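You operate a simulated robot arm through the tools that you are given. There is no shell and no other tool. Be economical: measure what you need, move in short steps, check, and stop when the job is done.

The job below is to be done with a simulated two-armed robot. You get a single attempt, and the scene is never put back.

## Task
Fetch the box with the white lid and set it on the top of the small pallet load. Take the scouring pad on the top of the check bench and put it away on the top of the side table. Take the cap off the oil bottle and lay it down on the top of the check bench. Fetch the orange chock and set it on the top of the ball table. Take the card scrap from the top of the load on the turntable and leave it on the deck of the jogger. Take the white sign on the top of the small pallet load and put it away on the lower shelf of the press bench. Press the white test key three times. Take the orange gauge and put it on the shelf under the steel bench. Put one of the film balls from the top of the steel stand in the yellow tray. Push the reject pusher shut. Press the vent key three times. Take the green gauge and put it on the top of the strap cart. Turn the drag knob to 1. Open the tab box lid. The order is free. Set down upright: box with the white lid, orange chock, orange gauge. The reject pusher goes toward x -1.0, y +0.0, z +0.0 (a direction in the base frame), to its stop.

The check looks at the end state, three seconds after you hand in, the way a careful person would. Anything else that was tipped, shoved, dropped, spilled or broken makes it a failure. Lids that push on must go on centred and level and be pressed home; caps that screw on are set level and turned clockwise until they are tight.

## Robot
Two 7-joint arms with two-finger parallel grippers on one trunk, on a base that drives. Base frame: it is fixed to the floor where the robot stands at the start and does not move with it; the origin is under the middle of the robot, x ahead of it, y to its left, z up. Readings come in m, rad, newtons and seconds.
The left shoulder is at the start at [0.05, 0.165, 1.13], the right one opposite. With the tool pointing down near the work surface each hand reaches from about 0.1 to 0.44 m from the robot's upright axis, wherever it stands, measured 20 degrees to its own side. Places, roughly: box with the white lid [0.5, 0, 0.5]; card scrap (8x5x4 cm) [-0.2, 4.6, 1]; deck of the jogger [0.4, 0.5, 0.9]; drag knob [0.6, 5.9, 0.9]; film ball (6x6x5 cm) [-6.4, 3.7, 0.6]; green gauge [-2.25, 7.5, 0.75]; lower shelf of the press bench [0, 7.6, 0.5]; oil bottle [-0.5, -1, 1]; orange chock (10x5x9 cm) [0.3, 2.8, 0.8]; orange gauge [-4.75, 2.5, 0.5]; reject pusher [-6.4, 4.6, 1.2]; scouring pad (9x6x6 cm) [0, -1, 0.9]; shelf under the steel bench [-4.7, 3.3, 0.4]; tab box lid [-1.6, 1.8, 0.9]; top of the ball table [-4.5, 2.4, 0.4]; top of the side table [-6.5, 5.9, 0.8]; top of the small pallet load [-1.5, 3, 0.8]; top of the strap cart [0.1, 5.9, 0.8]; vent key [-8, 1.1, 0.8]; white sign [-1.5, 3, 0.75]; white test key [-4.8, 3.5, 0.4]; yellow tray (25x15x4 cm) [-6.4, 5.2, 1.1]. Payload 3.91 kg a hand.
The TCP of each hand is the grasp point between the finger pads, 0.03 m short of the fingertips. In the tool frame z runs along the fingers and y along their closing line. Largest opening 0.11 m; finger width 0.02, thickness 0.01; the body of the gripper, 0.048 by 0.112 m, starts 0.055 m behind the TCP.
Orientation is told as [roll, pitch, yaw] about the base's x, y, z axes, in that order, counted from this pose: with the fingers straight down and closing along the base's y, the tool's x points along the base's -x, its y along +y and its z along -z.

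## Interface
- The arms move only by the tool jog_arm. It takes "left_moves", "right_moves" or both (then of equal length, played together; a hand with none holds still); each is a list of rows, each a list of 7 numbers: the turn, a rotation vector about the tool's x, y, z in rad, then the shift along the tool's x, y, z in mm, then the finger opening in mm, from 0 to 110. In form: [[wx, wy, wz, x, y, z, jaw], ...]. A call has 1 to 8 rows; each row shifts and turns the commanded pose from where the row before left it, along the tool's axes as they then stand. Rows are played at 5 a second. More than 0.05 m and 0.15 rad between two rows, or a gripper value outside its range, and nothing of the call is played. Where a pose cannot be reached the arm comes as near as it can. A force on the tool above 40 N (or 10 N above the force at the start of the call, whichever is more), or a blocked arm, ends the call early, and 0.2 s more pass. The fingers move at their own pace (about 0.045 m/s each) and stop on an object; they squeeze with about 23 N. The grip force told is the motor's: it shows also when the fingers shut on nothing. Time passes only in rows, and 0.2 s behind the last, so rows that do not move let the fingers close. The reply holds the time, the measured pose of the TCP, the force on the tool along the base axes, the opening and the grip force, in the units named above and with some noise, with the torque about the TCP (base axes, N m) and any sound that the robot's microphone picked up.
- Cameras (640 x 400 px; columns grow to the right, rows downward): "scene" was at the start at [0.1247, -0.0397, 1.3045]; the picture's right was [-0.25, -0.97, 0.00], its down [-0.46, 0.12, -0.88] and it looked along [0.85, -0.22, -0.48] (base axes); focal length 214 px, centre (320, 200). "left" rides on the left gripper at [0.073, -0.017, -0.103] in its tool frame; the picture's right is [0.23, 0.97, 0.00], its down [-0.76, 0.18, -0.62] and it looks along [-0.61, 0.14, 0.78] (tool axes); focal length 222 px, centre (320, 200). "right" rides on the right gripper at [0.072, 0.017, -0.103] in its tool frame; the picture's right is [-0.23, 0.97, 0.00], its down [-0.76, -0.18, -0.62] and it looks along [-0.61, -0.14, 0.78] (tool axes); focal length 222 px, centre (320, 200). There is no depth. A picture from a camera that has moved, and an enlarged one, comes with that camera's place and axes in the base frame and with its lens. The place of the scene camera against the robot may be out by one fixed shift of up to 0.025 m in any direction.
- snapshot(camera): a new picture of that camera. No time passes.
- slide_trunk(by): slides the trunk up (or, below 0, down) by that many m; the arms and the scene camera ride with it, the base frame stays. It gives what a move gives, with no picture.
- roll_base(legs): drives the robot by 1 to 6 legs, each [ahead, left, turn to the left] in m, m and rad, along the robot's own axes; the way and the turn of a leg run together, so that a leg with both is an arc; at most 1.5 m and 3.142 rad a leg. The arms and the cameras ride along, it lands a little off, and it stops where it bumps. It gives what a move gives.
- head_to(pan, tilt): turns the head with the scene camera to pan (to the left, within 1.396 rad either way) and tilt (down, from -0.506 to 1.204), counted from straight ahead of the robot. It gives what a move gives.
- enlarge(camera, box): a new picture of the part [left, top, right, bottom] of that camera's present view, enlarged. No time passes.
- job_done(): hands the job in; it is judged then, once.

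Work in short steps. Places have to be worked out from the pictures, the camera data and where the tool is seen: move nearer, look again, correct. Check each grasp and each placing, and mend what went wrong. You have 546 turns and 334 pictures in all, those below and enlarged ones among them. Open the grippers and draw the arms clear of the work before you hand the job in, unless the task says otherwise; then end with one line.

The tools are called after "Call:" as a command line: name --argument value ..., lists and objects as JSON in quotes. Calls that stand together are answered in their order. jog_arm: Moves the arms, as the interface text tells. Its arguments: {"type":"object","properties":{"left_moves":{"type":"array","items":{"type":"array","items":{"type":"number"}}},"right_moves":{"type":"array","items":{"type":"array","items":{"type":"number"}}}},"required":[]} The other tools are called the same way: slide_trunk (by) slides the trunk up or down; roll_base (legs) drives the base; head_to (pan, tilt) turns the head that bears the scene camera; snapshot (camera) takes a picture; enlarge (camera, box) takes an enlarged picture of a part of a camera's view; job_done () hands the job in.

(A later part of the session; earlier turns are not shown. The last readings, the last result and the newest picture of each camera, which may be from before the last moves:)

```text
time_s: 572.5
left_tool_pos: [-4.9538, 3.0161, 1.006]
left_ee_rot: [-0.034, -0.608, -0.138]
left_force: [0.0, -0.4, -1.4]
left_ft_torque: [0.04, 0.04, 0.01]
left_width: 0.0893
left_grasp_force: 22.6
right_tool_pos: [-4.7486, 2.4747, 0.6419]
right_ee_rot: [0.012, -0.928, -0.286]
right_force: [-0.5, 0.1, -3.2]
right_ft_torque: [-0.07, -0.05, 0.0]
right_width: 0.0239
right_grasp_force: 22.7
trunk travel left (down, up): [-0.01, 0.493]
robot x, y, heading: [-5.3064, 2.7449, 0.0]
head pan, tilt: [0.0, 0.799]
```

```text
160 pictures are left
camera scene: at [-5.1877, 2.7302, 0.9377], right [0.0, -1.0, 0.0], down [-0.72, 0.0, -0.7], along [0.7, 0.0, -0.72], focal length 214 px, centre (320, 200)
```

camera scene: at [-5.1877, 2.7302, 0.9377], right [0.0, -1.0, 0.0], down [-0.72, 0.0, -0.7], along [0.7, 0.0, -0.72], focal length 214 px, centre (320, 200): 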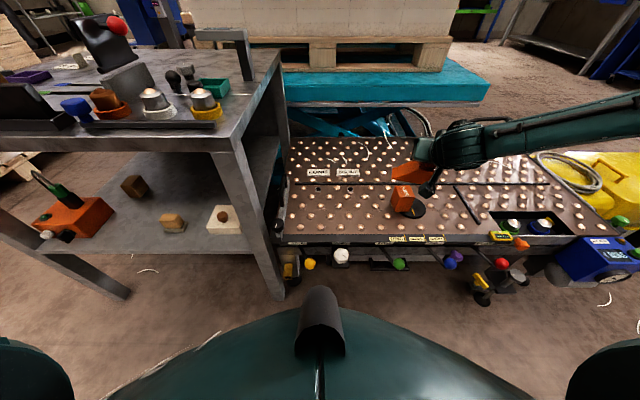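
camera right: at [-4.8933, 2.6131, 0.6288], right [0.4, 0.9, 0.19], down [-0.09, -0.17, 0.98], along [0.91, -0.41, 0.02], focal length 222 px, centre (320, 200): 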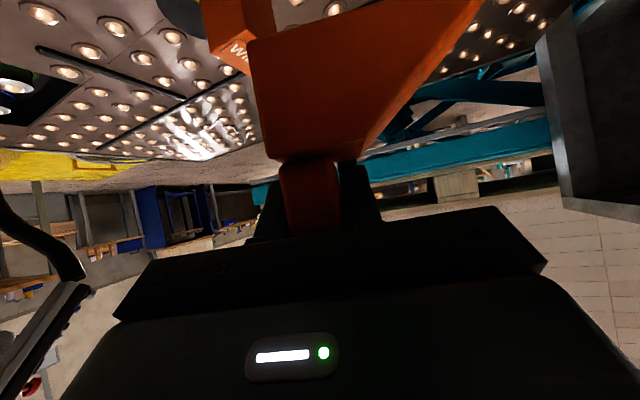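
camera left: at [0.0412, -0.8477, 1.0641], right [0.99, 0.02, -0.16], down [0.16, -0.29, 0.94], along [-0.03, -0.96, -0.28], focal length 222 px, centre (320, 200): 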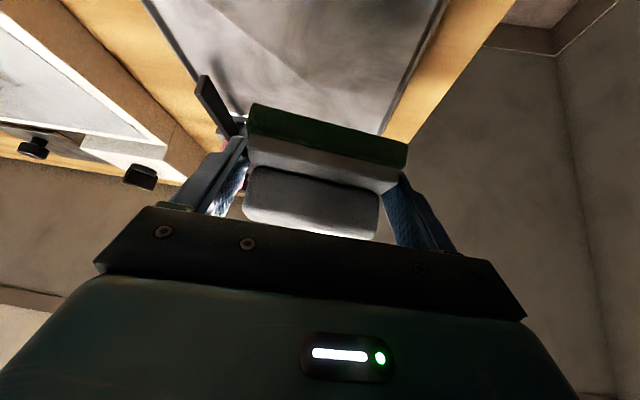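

Gauge untouched. Turn the base 0.4 left so the hand works further out to its own side, then lower again.

Call:
roll_base --legs '[[-0.02, -0.03, 0], [0, 0, 0.4]]'

Call:
jog_arm --right_moves '[[0, 0, 0, 32, 0, 24, 0], [0, 0, 0, 32, 0, 24, 0], [0, 0, 0, 32, 0, 24, 0]]'

Call:
snapshot --camera "scene"

```text
time_s: 574.6
left_tool_pos: [-5.108, 3.1034, 1.007]
left_ee_rot: [-0.034, -0.61, 0.266]
left_force: [0.2, -0.2, -1.5]
left_ft_torque: [0.05, -0.02, 0.01]
left_width: 0.0895
left_grasp_force: 23.1
right_tool_pos: [-4.7062, 2.6858, 0.6416]
right_ee_rot: [0.012, -0.927, 0.118]
right_force: [0.3, -0.6, -2.6]
right_ft_torque: [-0.05, -0.07, -0.03]
right_width: 0.0238
right_grasp_force: 23.4
trunk travel left (down, up): [-0.01, 0.493]
robot x, y, heading: [-5.3276, 2.715, 0.403]
head pan, tilt: [0.0, 0.799]
```

```text
time_s: 575.4
left_tool_pos: [-5.1077, 3.1025, 1.0063]
left_ee_rot: [-0.034, -0.61, 0.267]
left_force: [0.0, -1.3, -0.6]
left_ft_torque: [0.0, 0.0, -0.02]
left_width: 0.0891
left_grasp_force: 22.9
right_tool_pos: [-4.708, 2.6791, 0.5306]
right_ee_rot: [0.015, -0.926, 0.118]
right_force: [-0.3, 0.4, -2.2]
right_ft_torque: [-0.04, -0.06, -0.01]
right_width: 0.0237
right_grasp_force: 23.0
right hand out of reach, approached as far as the arm can: row 3
trunk travel left (down, up): [-0.01, 0.493]
robot x, y, heading: [-5.3278, 2.7152, 0.403]
head pan, tilt: [0.0, 0.799]
```

```text
159 pictures are left
camera scene: at [-5.2168, 2.7426, 0.9378], right [0.39, -0.92, 0.0], down [-0.66, -0.28, -0.7], along [0.64, 0.28, -0.72], focal length 214 px, centre (320, 200)
```

scene: 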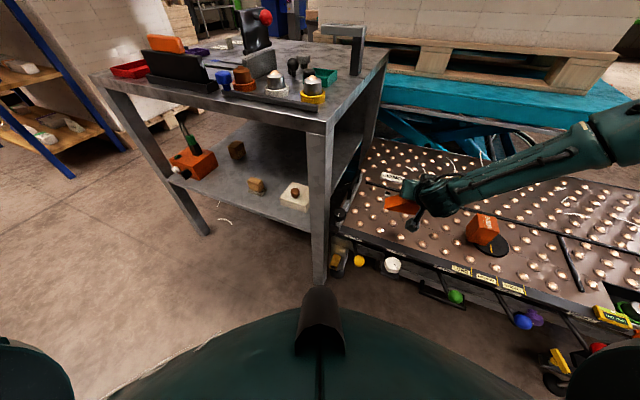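

Much better: it's well left of the gauge. Continue lowering in small steps.

Call:
jog_arm --right_moves '[[0, 0, 0, 16, 0, 12, 0], [0, 0, 0, 16, 0, 12, 0], [0, 0, 0, 6, 0, 5, 0]]'

Call:
jog_arm --right_moves '[[0, 0, 0, 6, 0, 5, 0], [0, 0, 0, 6, 0, 5, 0], [0, 0, 0, 6, 0, 5, 0]]'

```text
time_s: 576.2
left_tool_pos: [-5.1091, 3.1022, 1.006]
left_ee_rot: [-0.034, -0.611, 0.266]
left_force: [-0.8, -0.4, -0.9]
left_ft_torque: [-0.02, 0.02, -0.02]
left_width: 0.0897
left_grasp_force: 23.1
right_tool_pos: [-4.7131, 2.6585, 0.5149]
right_ee_rot: [0.014, -0.926, 0.121]
right_force: [0.3, 0.0, -1.6]
right_ft_torque: [-0.05, -0.06, 0.0]
right_width: 0.0237
right_grasp_force: 22.7
right hand out of reach, approached as far as the arm can: row 1, 2, 3
trunk travel left (down, up): [-0.01, 0.493]
robot x, y, heading: [-5.3261, 2.7171, 0.404]
head pan, tilt: [0.0, 0.799]
```

```text
time_s: 577.0
left_tool_pos: [-5.107, 3.1024, 1.0066]
left_ee_rot: [-0.034, -0.61, 0.266]
left_force: [0.2, 0.4, -0.7]
left_ft_torque: [0.0, 0.07, -0.04]
left_width: 0.0895
left_grasp_force: 23.2
right_tool_pos: [-4.7135, 2.6499, 0.5078]
right_ee_rot: [0.013, -0.924, 0.118]
right_force: [0.1, -1.4, -3.3]
right_ft_torque: [-0.02, -0.06, -0.02]
right_width: 0.0238
right_grasp_force: 22.6
right hand out of reach, approached as far as the arm can: row 1, 2, 3
trunk travel left (down, up): [-0.01, 0.493]
robot x, y, heading: [-5.3302, 2.7146, 0.405]
head pan, tilt: [0.0, 0.799]
```

Call:
jog_arm --right_moves '[[0, 0, 0, 8, -15, 6, 0], [0, 0, 0, 8, -15, 6, 0], [0, 0, 0, 8, -10, 6, 0], [0, 0, 0, 8, -5, 6, 0]]'

Call:
snapshot --camera "right"

```text
time_s: 578.0
left_tool_pos: [-5.1078, 3.102, 1.0065]
left_ee_rot: [-0.033, -0.611, 0.267]
left_force: [0.3, -0.6, -1.0]
left_ft_torque: [-0.01, 0.0, 0.01]
left_width: 0.0891
left_grasp_force: 23.3
right_tool_pos: [-4.7096, 2.5972, 0.4833]
right_ee_rot: [0.014, -0.926, 0.117]
right_force: [-0.1, -0.4, -1.9]
right_ft_torque: [-0.04, -0.08, 0.04]
right_width: 0.0238
right_grasp_force: 22.7
right hand out of reach, approached as far as the arm can: row 2, 3, 4
trunk travel left (down, up): [-0.01, 0.493]
robot x, y, heading: [-5.3244, 2.7172, 0.406]
head pan, tilt: [0.0, 0.799]
```

```text
158 pictures are left
camera right: at [-4.8375, 2.5989, 0.487], right [0.01, 0.98, 0.19], down [-0.01, -0.19, 0.98], along [1.0, -0.01, 0.01], focal length 222 px, centre (320, 200)
```

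right: 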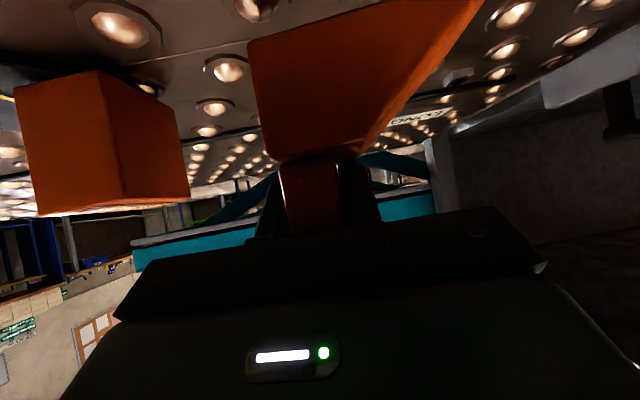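

A centimetre to go; shift the base 4 cm left for room and finish lowering.

Call:
roll_base --legs '[[0, 0.045, 0]]'

Call:
jog_arm --right_moves '[[0, 0, 0, 5, -8, 4, 0], [0, 0, 0, 5, -8, 4, 0], [0, 0, 0, 5, -8, 4, 0], [0, 0, 0, 5, -8, 4, 0]]'

```text
time_s: 578.9
left_tool_pos: [-5.1267, 3.1434, 1.0062]
left_ee_rot: [-0.033, -0.609, 0.266]
left_force: [0.3, 0.0, -1.0]
left_ft_torque: [0.02, 0.0, -0.02]
left_width: 0.0893
left_grasp_force: 23.2
right_tool_pos: [-4.7272, 2.6395, 0.4828]
right_ee_rot: [0.014, -0.925, 0.119]
right_force: [-0.8, 0.3, -2.0]
right_ft_torque: [-0.01, -0.04, -0.01]
right_width: 0.0239
right_grasp_force: 23.3
trunk travel left (down, up): [-0.01, 0.493]
robot x, y, heading: [-5.3393, 2.7566, 0.414]
head pan, tilt: [0.0, 0.799]
```

```text
time_s: 579.9
left_tool_pos: [-5.1256, 3.143, 1.0062]
left_ee_rot: [-0.034, -0.609, 0.27]
left_force: [0.1, -1.4, 0.2]
left_ft_torque: [-0.03, 0.02, 0.05]
left_width: 0.0892
left_grasp_force: 23.1
right_tool_pos: [-4.7249, 2.6048, 0.4723]
right_ee_rot: [0.013, -0.924, 0.12]
right_force: [-0.2, 0.2, -2.0]
right_ft_torque: [-0.04, -0.04, -0.01]
right_width: 0.0238
right_grasp_force: 23.3
right hand out of reach, approached as far as the arm can: row 1, 2, 3, 4
trunk travel left (down, up): [-0.01, 0.493]
robot x, y, heading: [-5.3424, 2.76, 0.405]
head pan, tilt: [0.0, 0.799]
```

Call:
slide_trunk --by -0.0095

Call:
snapshot --camera "scene"

```text
time_s: 580.5
left_tool_pos: [-5.1262, 3.1439, 0.9969]
left_ee_rot: [-0.034, -0.61, 0.266]
left_force: [0.6, 0.0, -1.5]
left_ft_torque: [-0.01, 0.01, -0.02]
left_width: 0.089
left_grasp_force: 22.6
right_tool_pos: [-4.7242, 2.6047, 0.4622]
right_ee_rot: [0.013, -0.925, 0.121]
right_force: [-0.6, -0.4, -1.3]
right_ft_torque: [-0.04, -0.04, 0.02]
right_width: 0.0238
right_grasp_force: 23.5
trunk travel left (down, up): [0.0, 0.503]
robot x, y, heading: [-5.3471, 2.7548, 0.405]
head pan, tilt: [0.0, 0.799]
```

```text
157 pictures are left
camera scene: at [-5.2346, 2.7843, 0.9283], right [0.39, -0.92, 0.0], down [-0.66, -0.28, -0.7], along [0.64, 0.28, -0.72], focal length 214 px, centre (320, 200)
```

scene: 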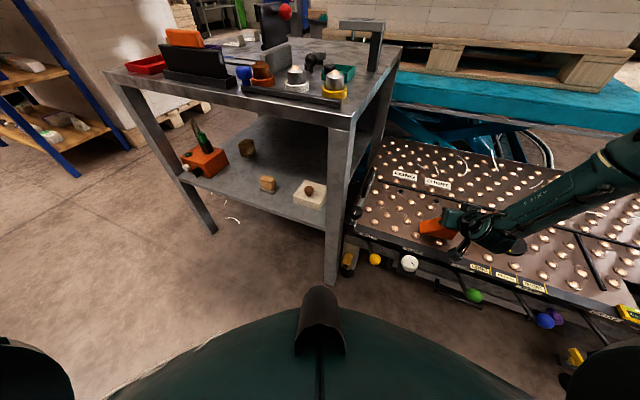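

Call:
roll_base --legs '[[0, 0.04, 0]]'

Call:
jog_arm --right_moves '[[0, 0, 0, 5, -10, 4, 0], [0, 0, 0, 5, -10, 4, 0], [0, 0, 0, 5, -10, 4, 0], [0, 0, 0, 5, -10, 4, 0]]'

```text
time_s: 581.4
left_tool_pos: [-5.1417, 3.1796, 0.998]
left_ee_rot: [-0.033, -0.608, 0.266]
left_force: [-0.3, 0.4, -0.9]
left_ft_torque: [-0.02, 0.04, 0.04]
left_width: 0.0894
left_grasp_force: 22.6
right_tool_pos: [-4.7398, 2.6398, 0.462]
right_ee_rot: [0.014, -0.925, 0.119]
right_force: [-0.2, -1.1, -2.4]
right_ft_torque: [-0.03, -0.05, 0.0]
right_width: 0.0237
right_grasp_force: 23.0
trunk travel left (down, up): [0.0, 0.503]
robot x, y, heading: [-5.36, 2.7882, 0.406]
head pan, tilt: [0.0, 0.799]
```

```text
time_s: 582.4
left_tool_pos: [-5.1421, 3.18, 0.9984]
left_ee_rot: [-0.035, -0.61, 0.267]
left_force: [-0.2, 0.5, -0.1]
left_ft_torque: [0.01, 0.03, 0.01]
left_width: 0.0893
left_grasp_force: 22.9
right_tool_pos: [-4.7298, 2.5954, 0.457]
right_ee_rot: [0.012, -0.93, 0.122]
right_force: [0.1, -0.2, 7.5]
right_ft_torque: [-0.13, 0.0, -0.01]
right_width: 0.0237
right_grasp_force: 22.7
right hand out of reach, approached as far as the arm can: row 1, 2, 3, 4
trunk travel left (down, up): [0.0, 0.503]
robot x, y, heading: [-5.357, 2.792, 0.405]
head pan, tilt: [0.0, 0.799]
```

Contact. Release and withdraw.

Call:
jog_arm --right_moves '[[0, 0, 0, 0, 0, 0, 55], [0, 0, 0, 0, 0, 0, 55], [0, 0, 0, 0, 0, -20, 55], [0, 0, 0, -5, 0, -45, 55], [0, 0, 0, -20, 0, -40, 55], [0, 0, 0, -20, 0, -40, 55]]'

Call:
snapshot --camera "right"

```text
time_s: 583.8
left_tool_pos: [-5.1419, 3.1813, 0.9975]
left_ee_rot: [-0.034, -0.611, 0.265]
left_force: [-0.3, -0.3, -0.6]
left_ft_torque: [-0.01, -0.02, 0.0]
left_width: 0.0894
left_grasp_force: 23.1
right_tool_pos: [-4.8219, 2.5832, 0.5828]
right_ee_rot: [0.012, -0.919, 0.122]
right_force: [0.1, -0.1, -0.6]
right_ft_torque: [0.04, -0.02, -0.01]
right_width: 0.0549
right_grasp_force: 0.1
trunk travel left (down, up): [0.0, 0.503]
robot x, y, heading: [-5.3614, 2.7957, 0.406]
head pan, tilt: [0.0, 0.799]
```

```text
156 pictures are left
camera right: at [-4.9501, 2.5844, 0.5861], right [0.01, 0.98, 0.19], down [-0.01, -0.19, 0.98], along [1.0, -0.01, 0.01], focal length 222 px, centre (320, 200)
```

right: 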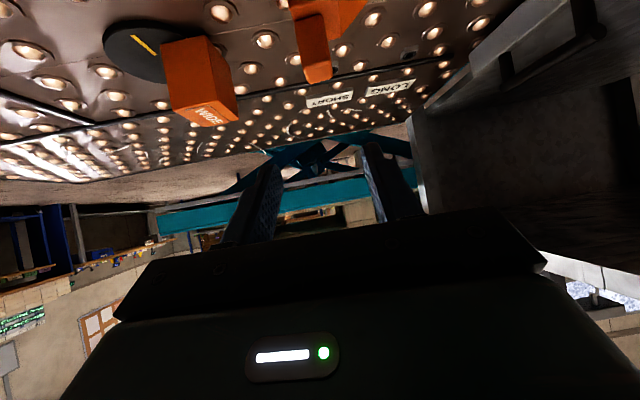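

Chock stands upright. Zoom on the orange gauge to see its orientation.

Call:
enlarge --camera "scene" --box '[420, 180, 560, 300]'

```text
3.33 times, centred on (490, 240) of scene
camera zoom: at [-5.2505, 2.8204, 0.9284], right [0.4, -0.92, 0.0], down [-0.66, -0.28, -0.7], along [0.64, 0.28, -0.72], focal length 715 px, centre (-247, 67)
```

zoom: 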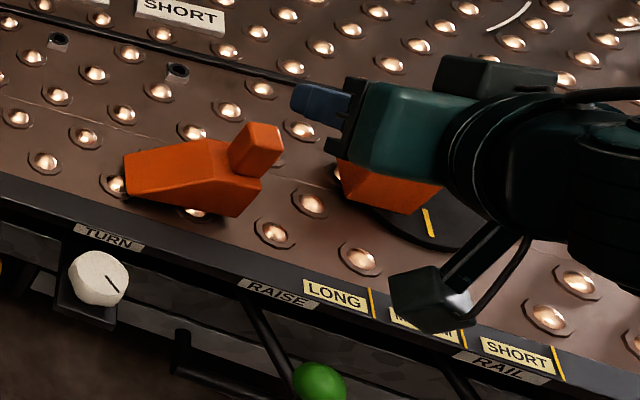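

Call:
enlarge --camera "right" --box '[90, 0, 350, 140]'

```text
2.46 times, centred on (220, 70) of right
camera zoom: at [-4.9501, 2.5844, 0.5861], right [0.01, 0.98, 0.19], down [-0.01, -0.19, 0.98], along [1.0, -0.01, 0.01], focal length 547 px, centre (566, 520)
```

zoom: 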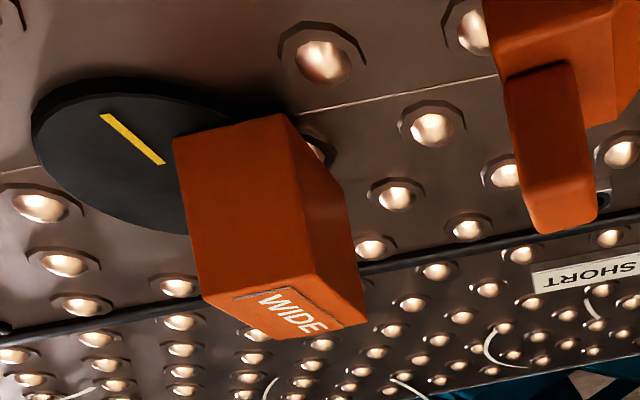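

Gauge is axis-aligned: centre (−4.70,2.478), z 0.405–0.472, ~5 cm wide. Shift the base so it lies in the right hand's low range, and approach.

Call:
roll_base --legs '[[-0.073, -0.247, 0]]'

Call:
jog_arm --right_moves '[[0.097, 0, 0.074, 0, 0, 0, 90], [0, 0, 0, 5, 38, 22, 90], [0, 0, 0, 5, 38, 22, 90], [0, 0, 0, 5, 38, 22, 90], [0, 0, 0, 5, 37, 22, 90]]'

Call:
snapshot --camera "right"

```text
time_s: 585.6
left_tool_pos: [-5.1129, 2.9298, 0.9963]
left_ee_rot: [-0.035, -0.609, 0.269]
left_force: [-0.1, 0.2, -0.9]
left_ft_torque: [-0.03, -0.01, -0.01]
left_width: 0.0891
left_grasp_force: 22.9
right_tool_pos: [-4.7911, 2.3323, 0.5821]
right_ee_rot: [0.012, -0.926, 0.121]
right_force: [0.2, 0.4, 0.2]
right_ft_torque: [-0.02, -0.02, 0.0]
right_width: 0.055
right_grasp_force: 0.0
trunk travel left (down, up): [0.0, 0.503]
robot x, y, heading: [-5.3269, 2.5429, 0.406]
head pan, tilt: [0.0, 0.799]
```

```text
time_s: 586.8
left_tool_pos: [-5.1137, 2.9282, 0.998]
left_ee_rot: [-0.035, -0.609, 0.265]
left_force: [0.1, 0.1, -0.4]
left_ft_torque: [0.03, 0.0, 0.01]
left_width: 0.0892
left_grasp_force: 22.5
right_tool_pos: [-4.7352, 2.4866, 0.5153]
right_ee_rot: [0.011, -0.925, 0.001]
right_force: [0.3, -1.0, 0.5]
right_ft_torque: [-0.01, 0.02, 0.01]
right_width: 0.0901
right_grasp_force: 0.0
trunk travel left (down, up): [0.0, 0.503]
robot x, y, heading: [-5.3334, 2.5426, 0.412]
head pan, tilt: [0.0, 0.799]
```

```text
153 pictures are left
camera right: at [-4.8623, 2.5022, 0.5192], right [0.13, 0.97, 0.19], down [-0.04, -0.18, 0.98], along [0.99, -0.13, 0.01], focal length 222 px, centre (320, 200)
```

right: 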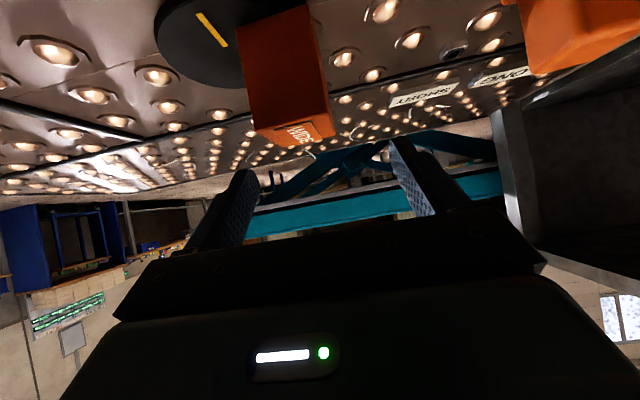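

Call:
jog_arm --right_moves '[[0, 0, 0, 14, -7, 33, 90], [0, 0, 0, 14, -6, 32, 90], [0, 0, 0, 0, 0, 0, 30], [0, 0, 0, 0, 0, 0, 30], [0, 0, 0, 0, 0, 0, 30]]'

Call:
jog_arm --right_moves '[[0, 0, 0, -16, 0, -12, 30], [0, 0, 0, -32, 0, -24, 30], [0, 0, 0, -32, 0, -24, 30], [0, 0, 0, -32, 0, -24, 30]]'

Call:
snapshot --camera "right"

```text
time_s: 588.0
left_tool_pos: [-5.1151, 2.9284, 0.9968]
left_ee_rot: [-0.035, -0.609, 0.269]
left_force: [0.2, 0.8, 0.5]
left_ft_torque: [0.04, 0.02, 0.02]
left_width: 0.0893
left_grasp_force: 22.6
right_tool_pos: [-4.7, 2.4713, 0.4522]
right_ee_rot: [0.013, -0.923, -0.002]
right_force: [-0.4, -0.4, -0.5]
right_ft_torque: [-0.03, 0.0, 0.0]
right_width: 0.0495
right_grasp_force: 23.1
trunk travel left (down, up): [0.0, 0.503]
robot x, y, heading: [-5.3318, 2.5401, 0.408]
head pan, tilt: [0.0, 0.799]
```

```text
time_s: 589.0
left_tool_pos: [-5.1135, 2.9284, 0.9973]
left_ee_rot: [-0.033, -0.608, 0.27]
left_force: [-0.1, 0.4, 0.3]
left_ft_torque: [0.02, 0.05, 0.01]
left_width: 0.0894
left_grasp_force: 23.1
right_tool_pos: [-4.7025, 2.47, 0.5906]
right_ee_rot: [0.012, -0.921, 0.0]
right_force: [-0.1, -0.1, -0.5]
right_ft_torque: [0.03, 0.01, 0.02]
right_width: 0.0496
right_grasp_force: 22.8
trunk travel left (down, up): [0.0, 0.503]
robot x, y, heading: [-5.3296, 2.5462, 0.407]
head pan, tilt: [0.0, 0.799]
```

```text
152 pictures are left
camera right: at [-4.829, 2.4876, 0.5956], right [0.13, 0.97, 0.19], down [-0.03, -0.19, 0.98], along [0.99, -0.13, 0.01], focal length 222 px, centre (320, 200)
```

right: 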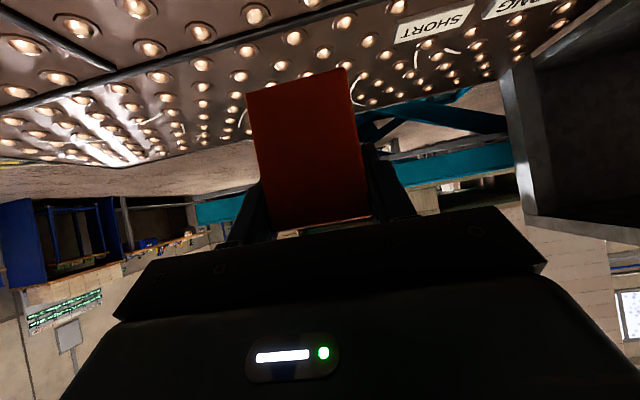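

Gauge held. Back off, square up, and move in front of the steel bench's shelf.

Call:
roll_base --legs '[[-0.35, 0, 0], [0, 0, -0.407], [0, 1.1, 0]]'

Call:
snapshot --camera "right"

Call:
snapshot --camera "scene"

```text
time_s: 597.7
left_tool_pos: [-5.3002, 3.7723, 0.9964]
left_ee_rot: [-0.035, -0.61, -0.149]
left_force: [-0.2, -0.4, -0.9]
left_ft_torque: [0.01, 0.0, -0.04]
left_width: 0.0894
left_grasp_force: 23.0
right_tool_pos: [-5.1079, 3.1881, 0.5907]
right_ee_rot: [0.014, -0.924, -0.419]
right_force: [-0.2, -0.8, -1.5]
right_ft_torque: [-0.01, -0.05, 0.01]
right_width: 0.0497
right_grasp_force: 23.0
trunk travel left (down, up): [0.0, 0.503]
robot x, y, heading: [-5.6497, 3.5034, -0.01]
head pan, tilt: [0.0, 0.799]
```

```text
151 pictures are left
camera right: at [-5.2174, 3.2544, 0.5954], right [0.51, 0.84, 0.19], down [-0.11, -0.16, 0.98], along [0.85, -0.52, 0.01], focal length 222 px, centre (320, 200)
```

right: 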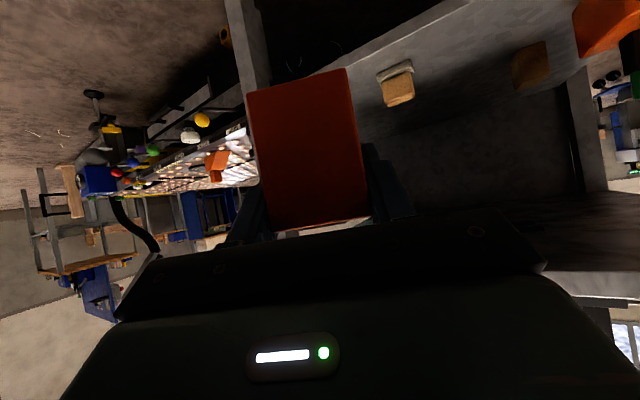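

```text
150 pictures are left
camera scene: at [-5.5356, 3.4888, 0.9283], right [-0.01, -1.0, 0.0], down [-0.72, 0.01, -0.7], along [0.7, -0.01, -0.72], focal length 214 px, centre (320, 200)
```

scene: 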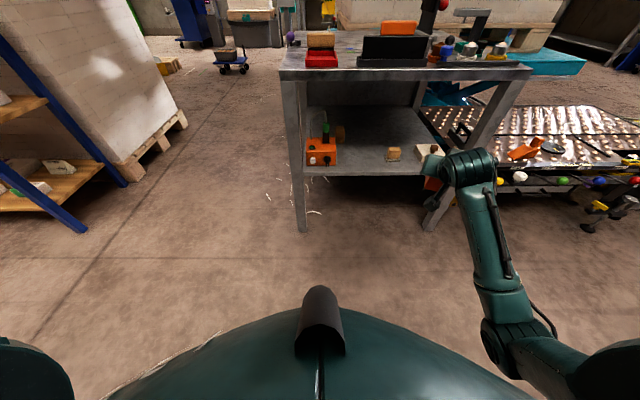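

Shelf z≈0.41; free slot between the orange device and the wood block at y≈3.315. Drive in with the gauge.

Call:
roll_base --legs '[[0.29, 0.125, 0.01]]'

Call:
jog_arm --right_moves '[[0, 0, 0, 32, 0, 24, 30], [0, 0, 0, 24, 0, 18, 30]]'

Call:
snapshot --camera "right"

Call:
snapshot --camera "scene"

```text
time_s: 599.9
left_tool_pos: [-5.0094, 3.896, 0.9972]
left_ee_rot: [-0.033, -0.611, -0.142]
left_force: [-0.1, -0.6, -1.1]
left_ft_torque: [0.0, 0.03, -0.03]
left_width: 0.0897
left_grasp_force: 22.6
right_tool_pos: [-4.8155, 3.3137, 0.5905]
right_ee_rot: [0.015, -0.923, -0.413]
right_force: [0.2, 0.4, -0.7]
right_ft_torque: [0.0, -0.01, -0.02]
right_width: 0.0495
right_grasp_force: 22.9
trunk travel left (down, up): [0.0, 0.503]
robot x, y, heading: [-5.3641, 3.6253, -0.008]
head pan, tilt: [0.0, 0.799]
```

```text
time_s: 600.5
left_tool_pos: [-5.0089, 3.8977, 0.9978]
left_ee_rot: [-0.032, -0.61, -0.145]
left_force: [0.0, 0.6, -1.1]
left_ft_torque: [0.01, -0.01, 0.0]
left_width: 0.0892
left_grasp_force: 23.1
right_tool_pos: [-4.8153, 3.315, 0.5206]
right_ee_rot: [0.012, -0.924, -0.415]
right_force: [-0.6, 0.7, -0.3]
right_ft_torque: [-0.05, 0.01, -0.02]
right_width: 0.0496
right_grasp_force: 23.4
trunk travel left (down, up): [0.0, 0.503]
robot x, y, heading: [-5.3643, 3.6301, -0.003]
head pan, tilt: [0.0, 0.799]
```

```text
149 pictures are left
camera right: at [-4.9255, 3.3805, 0.5244], right [0.51, 0.84, 0.19], down [-0.11, -0.16, 0.98], along [0.86, -0.52, 0.01], focal length 222 px, centre (320, 200)
```

right: 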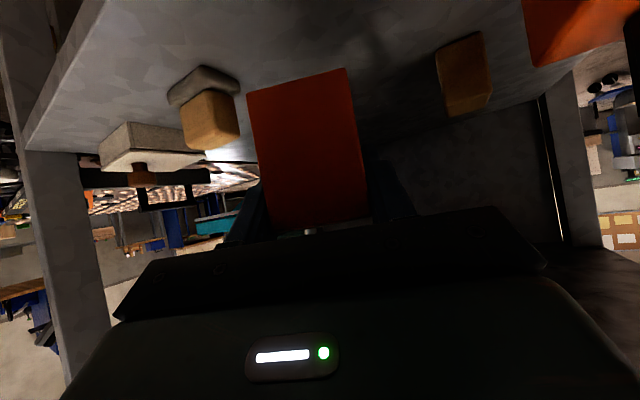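

```text
148 pictures are left
camera scene: at [-5.2456, 3.6115, 0.9283], right [0.0, -1.0, 0.0], down [-0.72, 0.0, -0.7], along [0.7, 0.0, -0.72], focal length 214 px, centre (320, 200)
```

scene: 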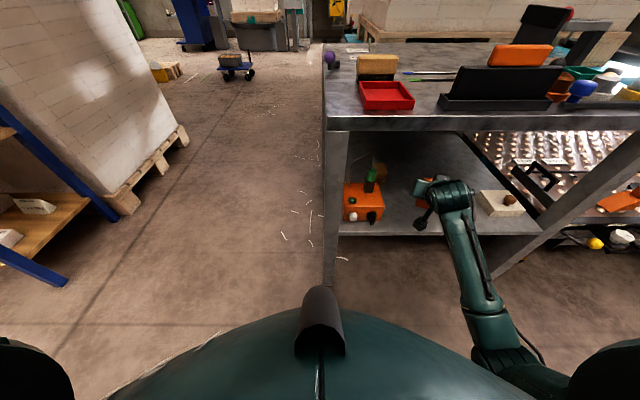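

Clear slot. Lower to contact.

Call:
jog_arm --right_moves '[[0, 0, 0, 16, 0, 12, 30], [0, 0, 0, 8, 0, 6, 30], [0, 0, 0, 5, 0, 4, 30]]'

Call:
jog_arm --right_moves '[[0, 0, 0, 5, 0, 4, 30], [0, 0, 0, 5, 0, 4, 30], [0, 0, 0, 5, 0, 4, 30]]'

```text
time_s: 601.5
left_tool_pos: [-5.0114, 3.8987, 0.9962]
left_ee_rot: [-0.035, -0.611, -0.142]
left_force: [0.7, -0.9, -1.2]
left_ft_torque: [0.01, 0.04, 0.0]
left_width: 0.0893
left_grasp_force: 23.2
right_tool_pos: [-4.8052, 3.2989, 0.5084]
right_ee_rot: [-0.027, -0.974, -0.392]
right_force: [-0.6, 0.5, -1.4]
right_ft_torque: [0.01, 0.04, 0.02]
right_width: 0.0499
right_grasp_force: 23.3
trunk travel left (down, up): [0.0, 0.503]
robot x, y, heading: [-5.3569, 3.6279, -0.007]
head pan, tilt: [0.0, 0.799]
stopped in row 3 (right hand): the arm was blocked; the commanded pose is now the measured one
```

```text
time_s: 602.2
left_tool_pos: [-5.0082, 3.8948, 0.998]
left_ee_rot: [-0.032, -0.607, -0.145]
left_force: [0.3, -0.5, -1.6]
left_ft_torque: [0.0, 0.01, 0.02]
left_width: 0.0893
left_grasp_force: 23.4
right_tool_pos: [-4.7987, 3.2833, 0.5025]
right_ee_rot: [-0.059, -1.002, -0.374]
right_force: [0.1, 0.9, -1.4]
right_ft_torque: [0.0, -0.01, -0.03]
right_width: 0.0498
right_grasp_force: 23.0
trunk travel left (down, up): [0.0, 0.503]
robot x, y, heading: [-5.3642, 3.6275, -0.006]
head pan, tilt: [0.0, 0.799]
```

The forearm touches the shelf's front edge. Rise, back off 4 cm, restore the tool's attitude, and lower nearer the front edge.

Call:
jog_arm --right_moves '[[0, 0, 0, -16, 0, -12, 30], [-0.038, 0.078, 0.024, -8, 0, -6, 30]]'

Call:
roll_base --legs '[[-0.045, 0.02, 0]]'

Call:
jog_arm --right_moves '[[0, 0, 0, 16, 0, 12, 30], [0, 0, 0, 8, 0, 6, 30], [0, 0, 0, 8, 0, 6, 30], [0, 0, 0, 6, 0, 5, 30]]'

```text
time_s: 602.9
left_tool_pos: [-5.0135, 3.8993, 0.9987]
left_ee_rot: [-0.04, -0.614, -0.142]
left_force: [0.0, 0.8, -1.0]
left_ft_torque: [0.01, -0.03, -0.03]
left_width: 0.0892
left_grasp_force: 23.8
right_tool_pos: [-4.8082, 3.2981, 0.5178]
right_ee_rot: [0.035, -0.889, -0.421]
right_force: [-0.6, 0.7, -0.9]
right_ft_torque: [0.0, 0.05, 0.02]
right_width: 0.0497
right_grasp_force: 23.1
trunk travel left (down, up): [0.0, 0.503]
robot x, y, heading: [-5.3645, 3.6284, -0.011]
head pan, tilt: [0.0, 0.799]
```

```text
time_s: 603.8
left_tool_pos: [-5.0582, 3.9198, 0.9986]
left_ee_rot: [-0.038, -0.614, -0.144]
left_force: [0.3, -0.1, -1.0]
left_ft_torque: [-0.02, 0.08, 0.05]
left_width: 0.0893
left_grasp_force: 23.6
right_tool_pos: [-4.8522, 3.3201, 0.52]
right_ee_rot: [0.044, -0.897, -0.431]
right_force: [0.1, -0.5, -0.7]
right_ft_torque: [0.01, -0.03, -0.03]
right_width: 0.0498
right_grasp_force: 23.0
trunk travel left (down, up): [0.0, 0.503]
robot x, y, heading: [-5.409, 3.6543, -0.003]
head pan, tilt: [0.0, 0.799]
```

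```text
time_s: 605.0
left_tool_pos: [-5.0578, 3.923, 0.9998]
left_ee_rot: [-0.044, -0.617, -0.14]
left_force: [-0.7, -0.8, -0.9]
left_ft_torque: [-0.02, 0.03, 0.02]
left_width: 0.0892
left_grasp_force: 23.1
right_tool_pos: [-4.8417, 3.3116, 0.4988]
right_ee_rot: [0.036, -0.945, -0.432]
right_force: [1.1, 0.5, -1.3]
right_ft_torque: [-0.01, -0.01, 0.01]
right_width: 0.0498
right_grasp_force: 23.4
trunk travel left (down, up): [0.0, 0.503]
robot x, y, heading: [-5.4059, 3.648, -0.007]
head pan, tilt: [0.0, 0.799]
stopped in row 4 (right hand): the arm was blocked; the commanded pose is now the measured one
```

Call:
head_to --pan -0.5 --tilt 0.9

Call:
snapshot --camera "scene"

```text
time_s: 605.9
left_tool_pos: [-5.0595, 3.923, 0.9987]
left_ee_rot: [-0.044, -0.618, -0.14]
left_force: [-0.8, 0.1, -0.5]
left_ft_torque: [0.01, 0.04, 0.0]
left_width: 0.0893
left_grasp_force: 23.5
right_tool_pos: [-4.8412, 3.3135, 0.4999]
right_ee_rot: [0.04, -0.947, -0.435]
right_force: [-0.4, 0.2, -1.5]
right_ft_torque: [-0.02, -0.05, 0.02]
right_width: 0.0496
right_grasp_force: 23.2
trunk travel left (down, up): [0.0, 0.503]
robot x, y, heading: [-5.4081, 3.6486, -0.005]
head pan, tilt: [-0.499, 0.901]
```

```text
147 pictures are left
camera scene: at [-5.309, 3.6014, 0.9228], right [-0.48, -0.88, 0.01], down [-0.68, 0.37, -0.63], along [0.55, -0.31, -0.78], focal length 214 px, centre (320, 200)
```

scene: 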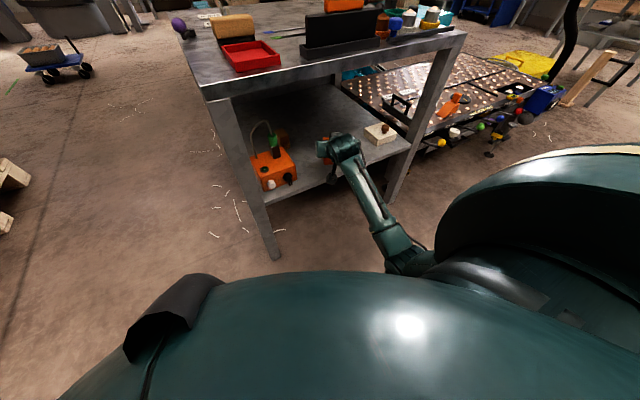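

The forearm slopes down below shelf level. Try with the hand squared to the shelf (yaw 0) and 3 cm further out.

Call:
jog_arm --right_moves '[[0, 0, 0, -16, 0, -12, 30], [-0.114, 0.01, -0.0864, -8, 0, -6, 30], [-0.114, 0.01, -0.0864, 0, 0, 0, 30], [-0.114, 0.0, -0.0864, 0, 0, 0, 30]]'

Call:
roll_base --legs '[[-0.02, 0.0, 0]]'

Call:
jog_arm --right_moves '[[0, 0, 0, 16, 0, 12, 30], [0, 0, 0, 16, 0, 12, 30], [0, 0, 0, 8, 0, 6, 30]]'

Call:
snapshot --camera "scene"

```text
time_s: 606.9
left_tool_pos: [-5.0545, 3.9162, 0.9968]
left_ee_rot: [-0.035, -0.611, -0.145]
left_force: [-1.0, 0.5, -0.8]
left_ft_torque: [0.04, 0.05, 0.0]
left_width: 0.0894
left_grasp_force: 23.5
right_tool_pos: [-4.8407, 3.3099, 0.5198]
right_ee_rot: [0.041, -0.926, -0.005]
right_force: [0.8, -0.8, -1.4]
right_ft_torque: [0.0, 0.04, -0.01]
right_width: 0.0497
right_grasp_force: 22.6
trunk travel left (down, up): [0.0, 0.503]
robot x, y, heading: [-5.4101, 3.6497, 0.0]
head pan, tilt: [-0.499, 0.901]
```

```text
time_s: 607.7
left_tool_pos: [-5.0742, 3.9178, 0.996]
left_ee_rot: [-0.032, -0.608, -0.144]
left_force: [0.7, 0.4, -0.8]
left_ft_torque: [0.03, 0.03, -0.01]
left_width: 0.0893
left_grasp_force: 22.7
right_tool_pos: [-4.8616, 3.31, 0.5194]
right_ee_rot: [0.042, -0.928, -0.006]
right_force: [0.3, -0.4, -1.0]
right_ft_torque: [0.0, -0.02, 0.03]
right_width: 0.0497
right_grasp_force: 23.1
trunk travel left (down, up): [0.0, 0.503]
robot x, y, heading: [-5.4279, 3.6554, -0.002]
head pan, tilt: [-0.499, 0.901]
```

```text
time_s: 608.5
left_tool_pos: [-5.0746, 3.9167, 0.9972]
left_ee_rot: [-0.035, -0.61, -0.145]
left_force: [0.4, -0.6, -0.6]
left_ft_torque: [0.01, 0.0, 0.04]
left_width: 0.0895
left_grasp_force: 23.2
right_tool_pos: [-4.8613, 3.3107, 0.47]
right_ee_rot: [0.04, -0.927, -0.007]
right_force: [0.9, -0.3, -1.0]
right_ft_torque: [0.02, 0.04, 0.0]
right_width: 0.0497
right_grasp_force: 22.9
trunk travel left (down, up): [0.0, 0.503]
robot x, y, heading: [-5.4296, 3.6494, -0.002]
head pan, tilt: [-0.499, 0.901]
```

```text
146 pictures are left
camera scene: at [-5.3251, 3.5958, 0.9204], right [-0.48, -0.88, 0.0], down [-0.69, 0.38, -0.62], along [0.54, -0.3, -0.78], focal length 214 px, centre (320, 200)
```

scene: 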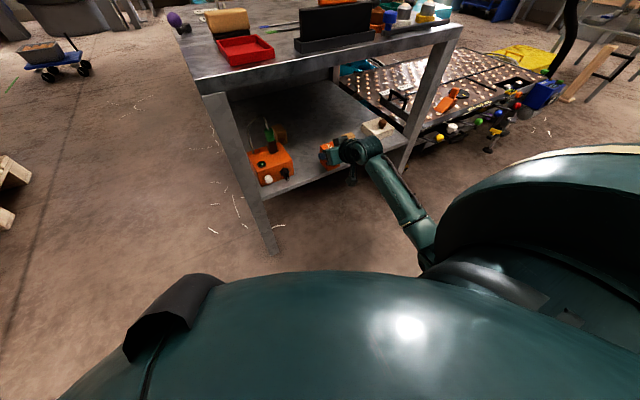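

It lowers freely now, but it must be further in. Rise slightly, go 4 cm forward, and lower again.

Call:
jog_arm --right_moves '[[0, 0, 0, -16, 0, -12, 30]]'

Call:
roll_base --legs '[[0.045, 0.0, 0]]'

Call:
jog_arm --right_moves '[[0, 0, 0, 12, 0, 9, 30], [0, 0, 0, 8, 0, 6, 30], [0, 0, 0, 6, 0, 5, 30]]'

```text
time_s: 608.9
left_tool_pos: [-5.0745, 3.9153, 0.9978]
left_ee_rot: [-0.032, -0.609, -0.144]
left_force: [0.4, 1.1, -1.2]
left_ft_torque: [0.01, 0.0, -0.01]
left_width: 0.0895
left_grasp_force: 23.0
right_tool_pos: [-4.8635, 3.3095, 0.4908]
right_ee_rot: [0.043, -0.925, -0.008]
right_force: [-0.6, -0.1, -0.8]
right_ft_torque: [0.02, 0.0, -0.01]
right_width: 0.0496
right_grasp_force: 23.2
trunk travel left (down, up): [0.0, 0.503]
robot x, y, heading: [-5.4284, 3.65, -0.003]
head pan, tilt: [-0.499, 0.901]
```

```text
time_s: 609.8
left_tool_pos: [-5.0299, 3.9155, 0.9981]
left_ee_rot: [-0.033, -0.61, -0.146]
left_force: [-0.9, -0.2, -1.6]
left_ft_torque: [-0.04, 0.0, 0.0]
left_width: 0.0891
left_grasp_force: 23.1
right_tool_pos: [-4.8173, 3.3098, 0.4911]
right_ee_rot: [0.04, -0.928, -0.007]
right_force: [0.7, 0.7, -0.6]
right_ft_torque: [-0.03, -0.01, 0.03]
right_width: 0.0497
right_grasp_force: 23.6
trunk travel left (down, up): [0.0, 0.503]
robot x, y, heading: [-5.3843, 3.6499, -0.009]
head pan, tilt: [-0.499, 0.901]
```

```text
time_s: 610.6
left_tool_pos: [-5.0278, 3.9165, 0.9964]
left_ee_rot: [-0.032, -0.61, -0.145]
left_force: [-0.2, -0.3, -0.8]
left_ft_torque: [0.02, -0.01, -0.02]
left_width: 0.0894
left_grasp_force: 22.8
right_tool_pos: [-4.8156, 3.3111, 0.4573]
right_ee_rot: [0.042, -0.927, -0.006]
right_force: [0.3, -0.1, -1.4]
right_ft_torque: [0.01, 0.0, -0.01]
right_width: 0.0495
right_grasp_force: 22.6
trunk travel left (down, up): [0.0, 0.503]
robot x, y, heading: [-5.382, 3.6469, -0.006]
head pan, tilt: [-0.499, 0.901]
```

Call:
jog_arm --right_moves '[[0, 0, 0, 5, 0, 4, 30], [0, 0, 0, 5, 0, 4, 30], [0, 0, 0, 5, 0, 4, 30]]'

Call:
snapshot --camera "right"

```text
time_s: 611.4
left_tool_pos: [-5.03, 3.9172, 0.9974]
left_ee_rot: [-0.036, -0.613, -0.145]
left_force: [0.0, 0.1, -0.1]
left_ft_torque: [-0.02, 0.0, 0.01]
left_width: 0.0891
left_grasp_force: 23.1
right_tool_pos: [-4.8157, 3.3102, 0.4437]
right_ee_rot: [0.036, -0.938, 0.0]
right_force: [4.1, -1.5, 19.8]
right_ft_torque: [-0.48, -0.05, 0.14]
right_width: 0.0501
right_grasp_force: 23.3
trunk travel left (down, up): [0.0, 0.503]
robot x, y, heading: [-5.3832, 3.6479, -0.0]
head pan, tilt: [-0.499, 0.901]
```

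```text
145 pictures are left
camera right: at [-4.9423, 3.3245, 0.4458], right [0.11, 0.97, 0.2], down [-0.05, -0.2, 0.98], along [0.99, -0.12, 0.02], focal length 222 px, centre (320, 200)
```

right: 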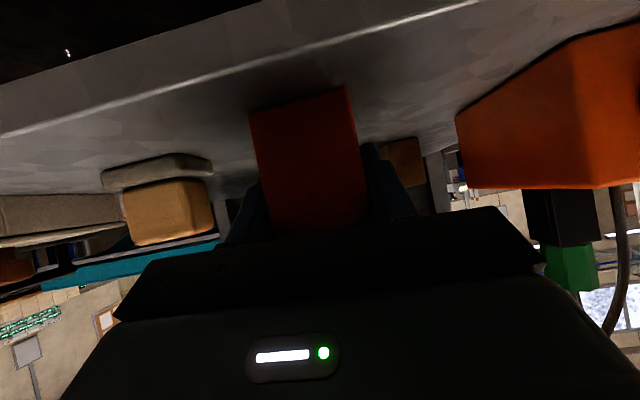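

Resting on the shelf inside the edge. Release and withdraw.

Call:
jog_arm --right_moves '[[0, 0, 0, -2, 0, -2, 30], [0, 0, 0, 0, 0, 0, 75], [0, 0, 0, 0, 0, 0, 75], [0, 0, 0, -3, 0, -30, 75], [0, 0, 0, -10, 0, -45, 75], [0, 0, 0, -10, 0, -45, 75]]'

Call:
snapshot --camera "right"

```text
time_s: 612.8
left_tool_pos: [-5.0285, 3.916, 0.9964]
left_ee_rot: [-0.033, -0.611, -0.145]
left_force: [0.4, 0.7, -0.4]
left_ft_torque: [0.03, 0.04, -0.02]
left_width: 0.0893
left_grasp_force: 23.0
right_tool_pos: [-4.8976, 3.3045, 0.5295]
right_ee_rot: [0.04, -0.924, -0.006]
right_force: [0.2, 0.4, 1.1]
right_ft_torque: [0.01, 0.03, 0.02]
right_width: 0.0751
right_grasp_force: 0.0
trunk travel left (down, up): [0.0, 0.503]
robot x, y, heading: [-5.3837, 3.6512, -0.006]
head pan, tilt: [-0.499, 0.901]
```

```text
144 pictures are left
camera right: at [-5.0246, 3.3192, 0.5354], right [0.11, 0.97, 0.21], down [-0.03, -0.2, 0.98], along [0.99, -0.12, 0.01], focal length 222 px, centre (320, 200)
```

right: 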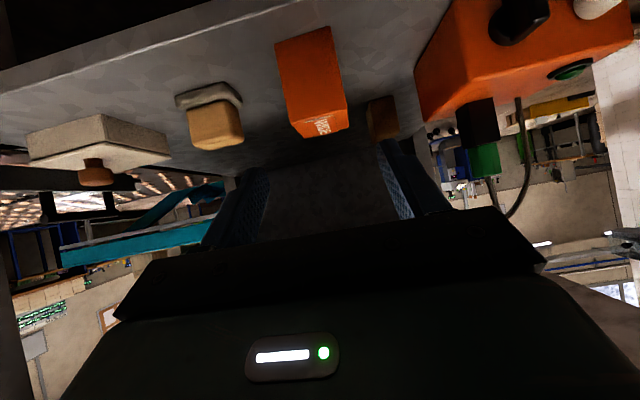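

Gauge stands on the shelf. The white key is on the front of the orange device to the left; strafe left to line up and look.

Call:
roll_base --legs '[[-0.1, 0.17, 0]]'

Call:
snapshot --camera "right"

```text
time_s: 614.4
left_tool_pos: [-5.1277, 4.088, 0.9965]
left_ee_rot: [-0.033, -0.609, -0.143]
left_force: [0.4, 0.1, -0.4]
left_ft_torque: [0.02, 0.01, -0.01]
left_width: 0.0891
left_grasp_force: 23.0
right_tool_pos: [-4.9963, 3.4773, 0.5315]
right_ee_rot: [0.041, -0.927, -0.008]
right_force: [0.6, -1.2, 0.5]
right_ft_torque: [0.0, -0.02, 0.01]
right_width: 0.0749
right_grasp_force: 0.1
trunk travel left (down, up): [0.0, 0.503]
robot x, y, heading: [-5.483, 3.8185, -0.005]
head pan, tilt: [-0.499, 0.901]
```

```text
143 pictures are left
camera right: at [-5.1227, 3.4907, 0.5354], right [0.11, 0.97, 0.21], down [-0.04, -0.2, 0.98], along [0.99, -0.11, 0.01], focal length 222 px, centre (320, 200)
```

right: 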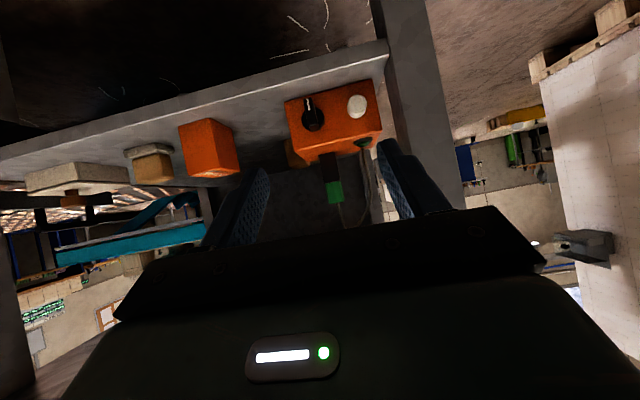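

White key triangulates to (−4.835,3.529,0.433). Close the fingers, align 5 cm left, lower, and approach.

Call:
roll_base --legs '[[0, 0.052, 0]]'

Call:
jog_arm --right_moves '[[0, 0, 0, 32, 0, 24, 0], [0, 0, 0, 32, 0, 24, 0], [0, 0, 0, -24, 0, 32, 0], [0, 0, 0, -24, 0, 32, 0]]'

Call:
snapshot --camera "right"

```text
time_s: 615.3
left_tool_pos: [-5.128, 4.1392, 0.9967]
left_ee_rot: [-0.034, -0.61, -0.144]
left_force: [-0.6, -0.3, -0.9]
left_ft_torque: [0.01, 0.03, 0.0]
left_width: 0.089
left_grasp_force: 22.7
right_tool_pos: [-4.9946, 3.527, 0.5308]
right_ee_rot: [0.042, -0.926, -0.005]
right_force: [0.2, 0.5, 0.6]
right_ft_torque: [0.02, 0.0, 0.0]
right_width: 0.0751
right_grasp_force: 0.1
trunk travel left (down, up): [0.0, 0.503]
robot x, y, heading: [-5.4837, 3.8744, -0.004]
head pan, tilt: [-0.499, 0.901]
```

```text
time_s: 616.3
left_tool_pos: [-5.1283, 4.1396, 0.9968]
left_ee_rot: [-0.034, -0.609, -0.145]
left_force: [0.8, 0.4, -1.9]
left_ft_torque: [0.02, 0.03, 0.01]
left_width: 0.0894
left_grasp_force: 23.4
right_tool_pos: [-4.915, 3.5319, 0.4508]
right_ee_rot: [0.04, -0.927, -0.006]
right_force: [0.1, 0.7, 0.0]
right_ft_torque: [0.0, 0.0, -0.06]
right_width: 0.0001
right_grasp_force: 12.8
trunk travel left (down, up): [0.0, 0.503]
robot x, y, heading: [-5.483, 3.8727, -0.002]
head pan, tilt: [-0.499, 0.901]
```

```text
142 pictures are left
camera right: at [-5.0408, 3.5457, 0.4551], right [0.11, 0.97, 0.21], down [-0.04, -0.2, 0.98], along [0.99, -0.11, 0.01], focal length 222 px, centre (320, 200)
```

right: 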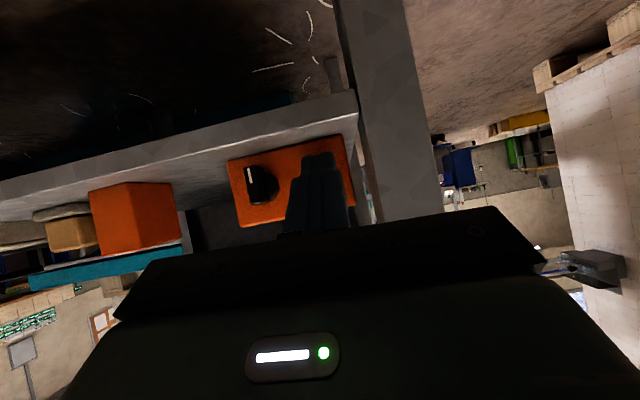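

The fingertip covers the key. Press: advance until it clicks.

Call:
jog_arm --right_moves '[[0, 0, 0, -12, 0, 16, 0], [0, 0, 0, -9, 0, 12, 0], [0, 0, 0, -3, 0, 4, 0], [0, 0, 0, -3, 0, 4, 0], [0, 0, 0, -3, 0, 4, 0]]'

```text
time_s: 617.5
left_tool_pos: [-5.1299, 4.1374, 0.9977]
left_ee_rot: [-0.033, -0.611, -0.145]
left_force: [-0.2, -0.1, -1.4]
left_ft_torque: [0.03, 0.05, -0.02]
left_width: 0.0894
left_grasp_force: 23.1
right_tool_pos: [-4.8669, 3.5338, 0.451]
right_ee_rot: [0.04, -0.922, -0.006]
right_force: [-28.6, 0.4, 8.3]
right_ft_torque: [0.07, 0.06, 0.01]
right_width: 0.0
right_grasp_force: 22.6
trunk travel left (down, up): [0.0, 0.503]
robot x, y, heading: [-5.4844, 3.8713, -0.007]
head pan, tilt: [-0.499, 0.901]
heard: click
```

Click. Back off and press twice more.

Call:
jog_arm --right_moves '[[0, 0, 0, 9, 0, -12, 0], [0, 0, 0, 3, 0, -4, 0], [0, 0, 0, 0, 0, 0, 0], [0, 0, 0, -6, 0, 8, 0], [0, 0, 0, -3, 0, 4, 0], [0, 0, 0, -3, 0, 4, 0]]'

Call:
jog_arm --right_moves '[[0, 0, 0, 9, 0, -12, 0], [0, 0, 0, 3, 0, -4, 0], [0, 0, 0, 0, 0, 0, 0], [0, 0, 0, -6, 0, 8, 0], [0, 0, 0, -3, 0, 4, 0], [0, 0, 0, -3, 0, 4, 0]]'

```text
time_s: 618.9
left_tool_pos: [-5.13, 4.1394, 0.9984]
left_ee_rot: [-0.032, -0.61, -0.145]
left_force: [0.0, 0.7, -1.1]
left_ft_torque: [0.0, 0.01, -0.02]
left_width: 0.0892
left_grasp_force: 23.0
right_tool_pos: [-4.868, 3.5325, 0.45]
right_ee_rot: [0.043, -0.923, -0.004]
right_force: [-26.3, 1.9, 8.3]
right_ft_torque: [0.05, 0.05, 0.04]
right_width: 0.0
right_grasp_force: 23.5
trunk travel left (down, up): [0.0, 0.503]
robot x, y, heading: [-5.4793, 3.8684, -0.006]
head pan, tilt: [-0.499, 0.901]
heard: click
```

```text
time_s: 620.3
left_tool_pos: [-5.1301, 4.1391, 0.9977]
left_ee_rot: [-0.033, -0.61, -0.145]
left_force: [0.4, 0.7, -1.4]
left_ft_torque: [0.02, 0.01, 0.01]
left_width: 0.0897
left_grasp_force: 22.9
right_tool_pos: [-4.8681, 3.5344, 0.4505]
right_ee_rot: [0.039, -0.924, -0.008]
right_force: [-26.5, 0.5, 8.1]
right_ft_torque: [0.07, 0.03, -0.03]
right_width: 0.0001
right_grasp_force: 23.3
trunk travel left (down, up): [0.0, 0.503]
robot x, y, heading: [-5.477, 3.8695, -0.009]
head pan, tilt: [-0.499, 0.901]
heard: click
```

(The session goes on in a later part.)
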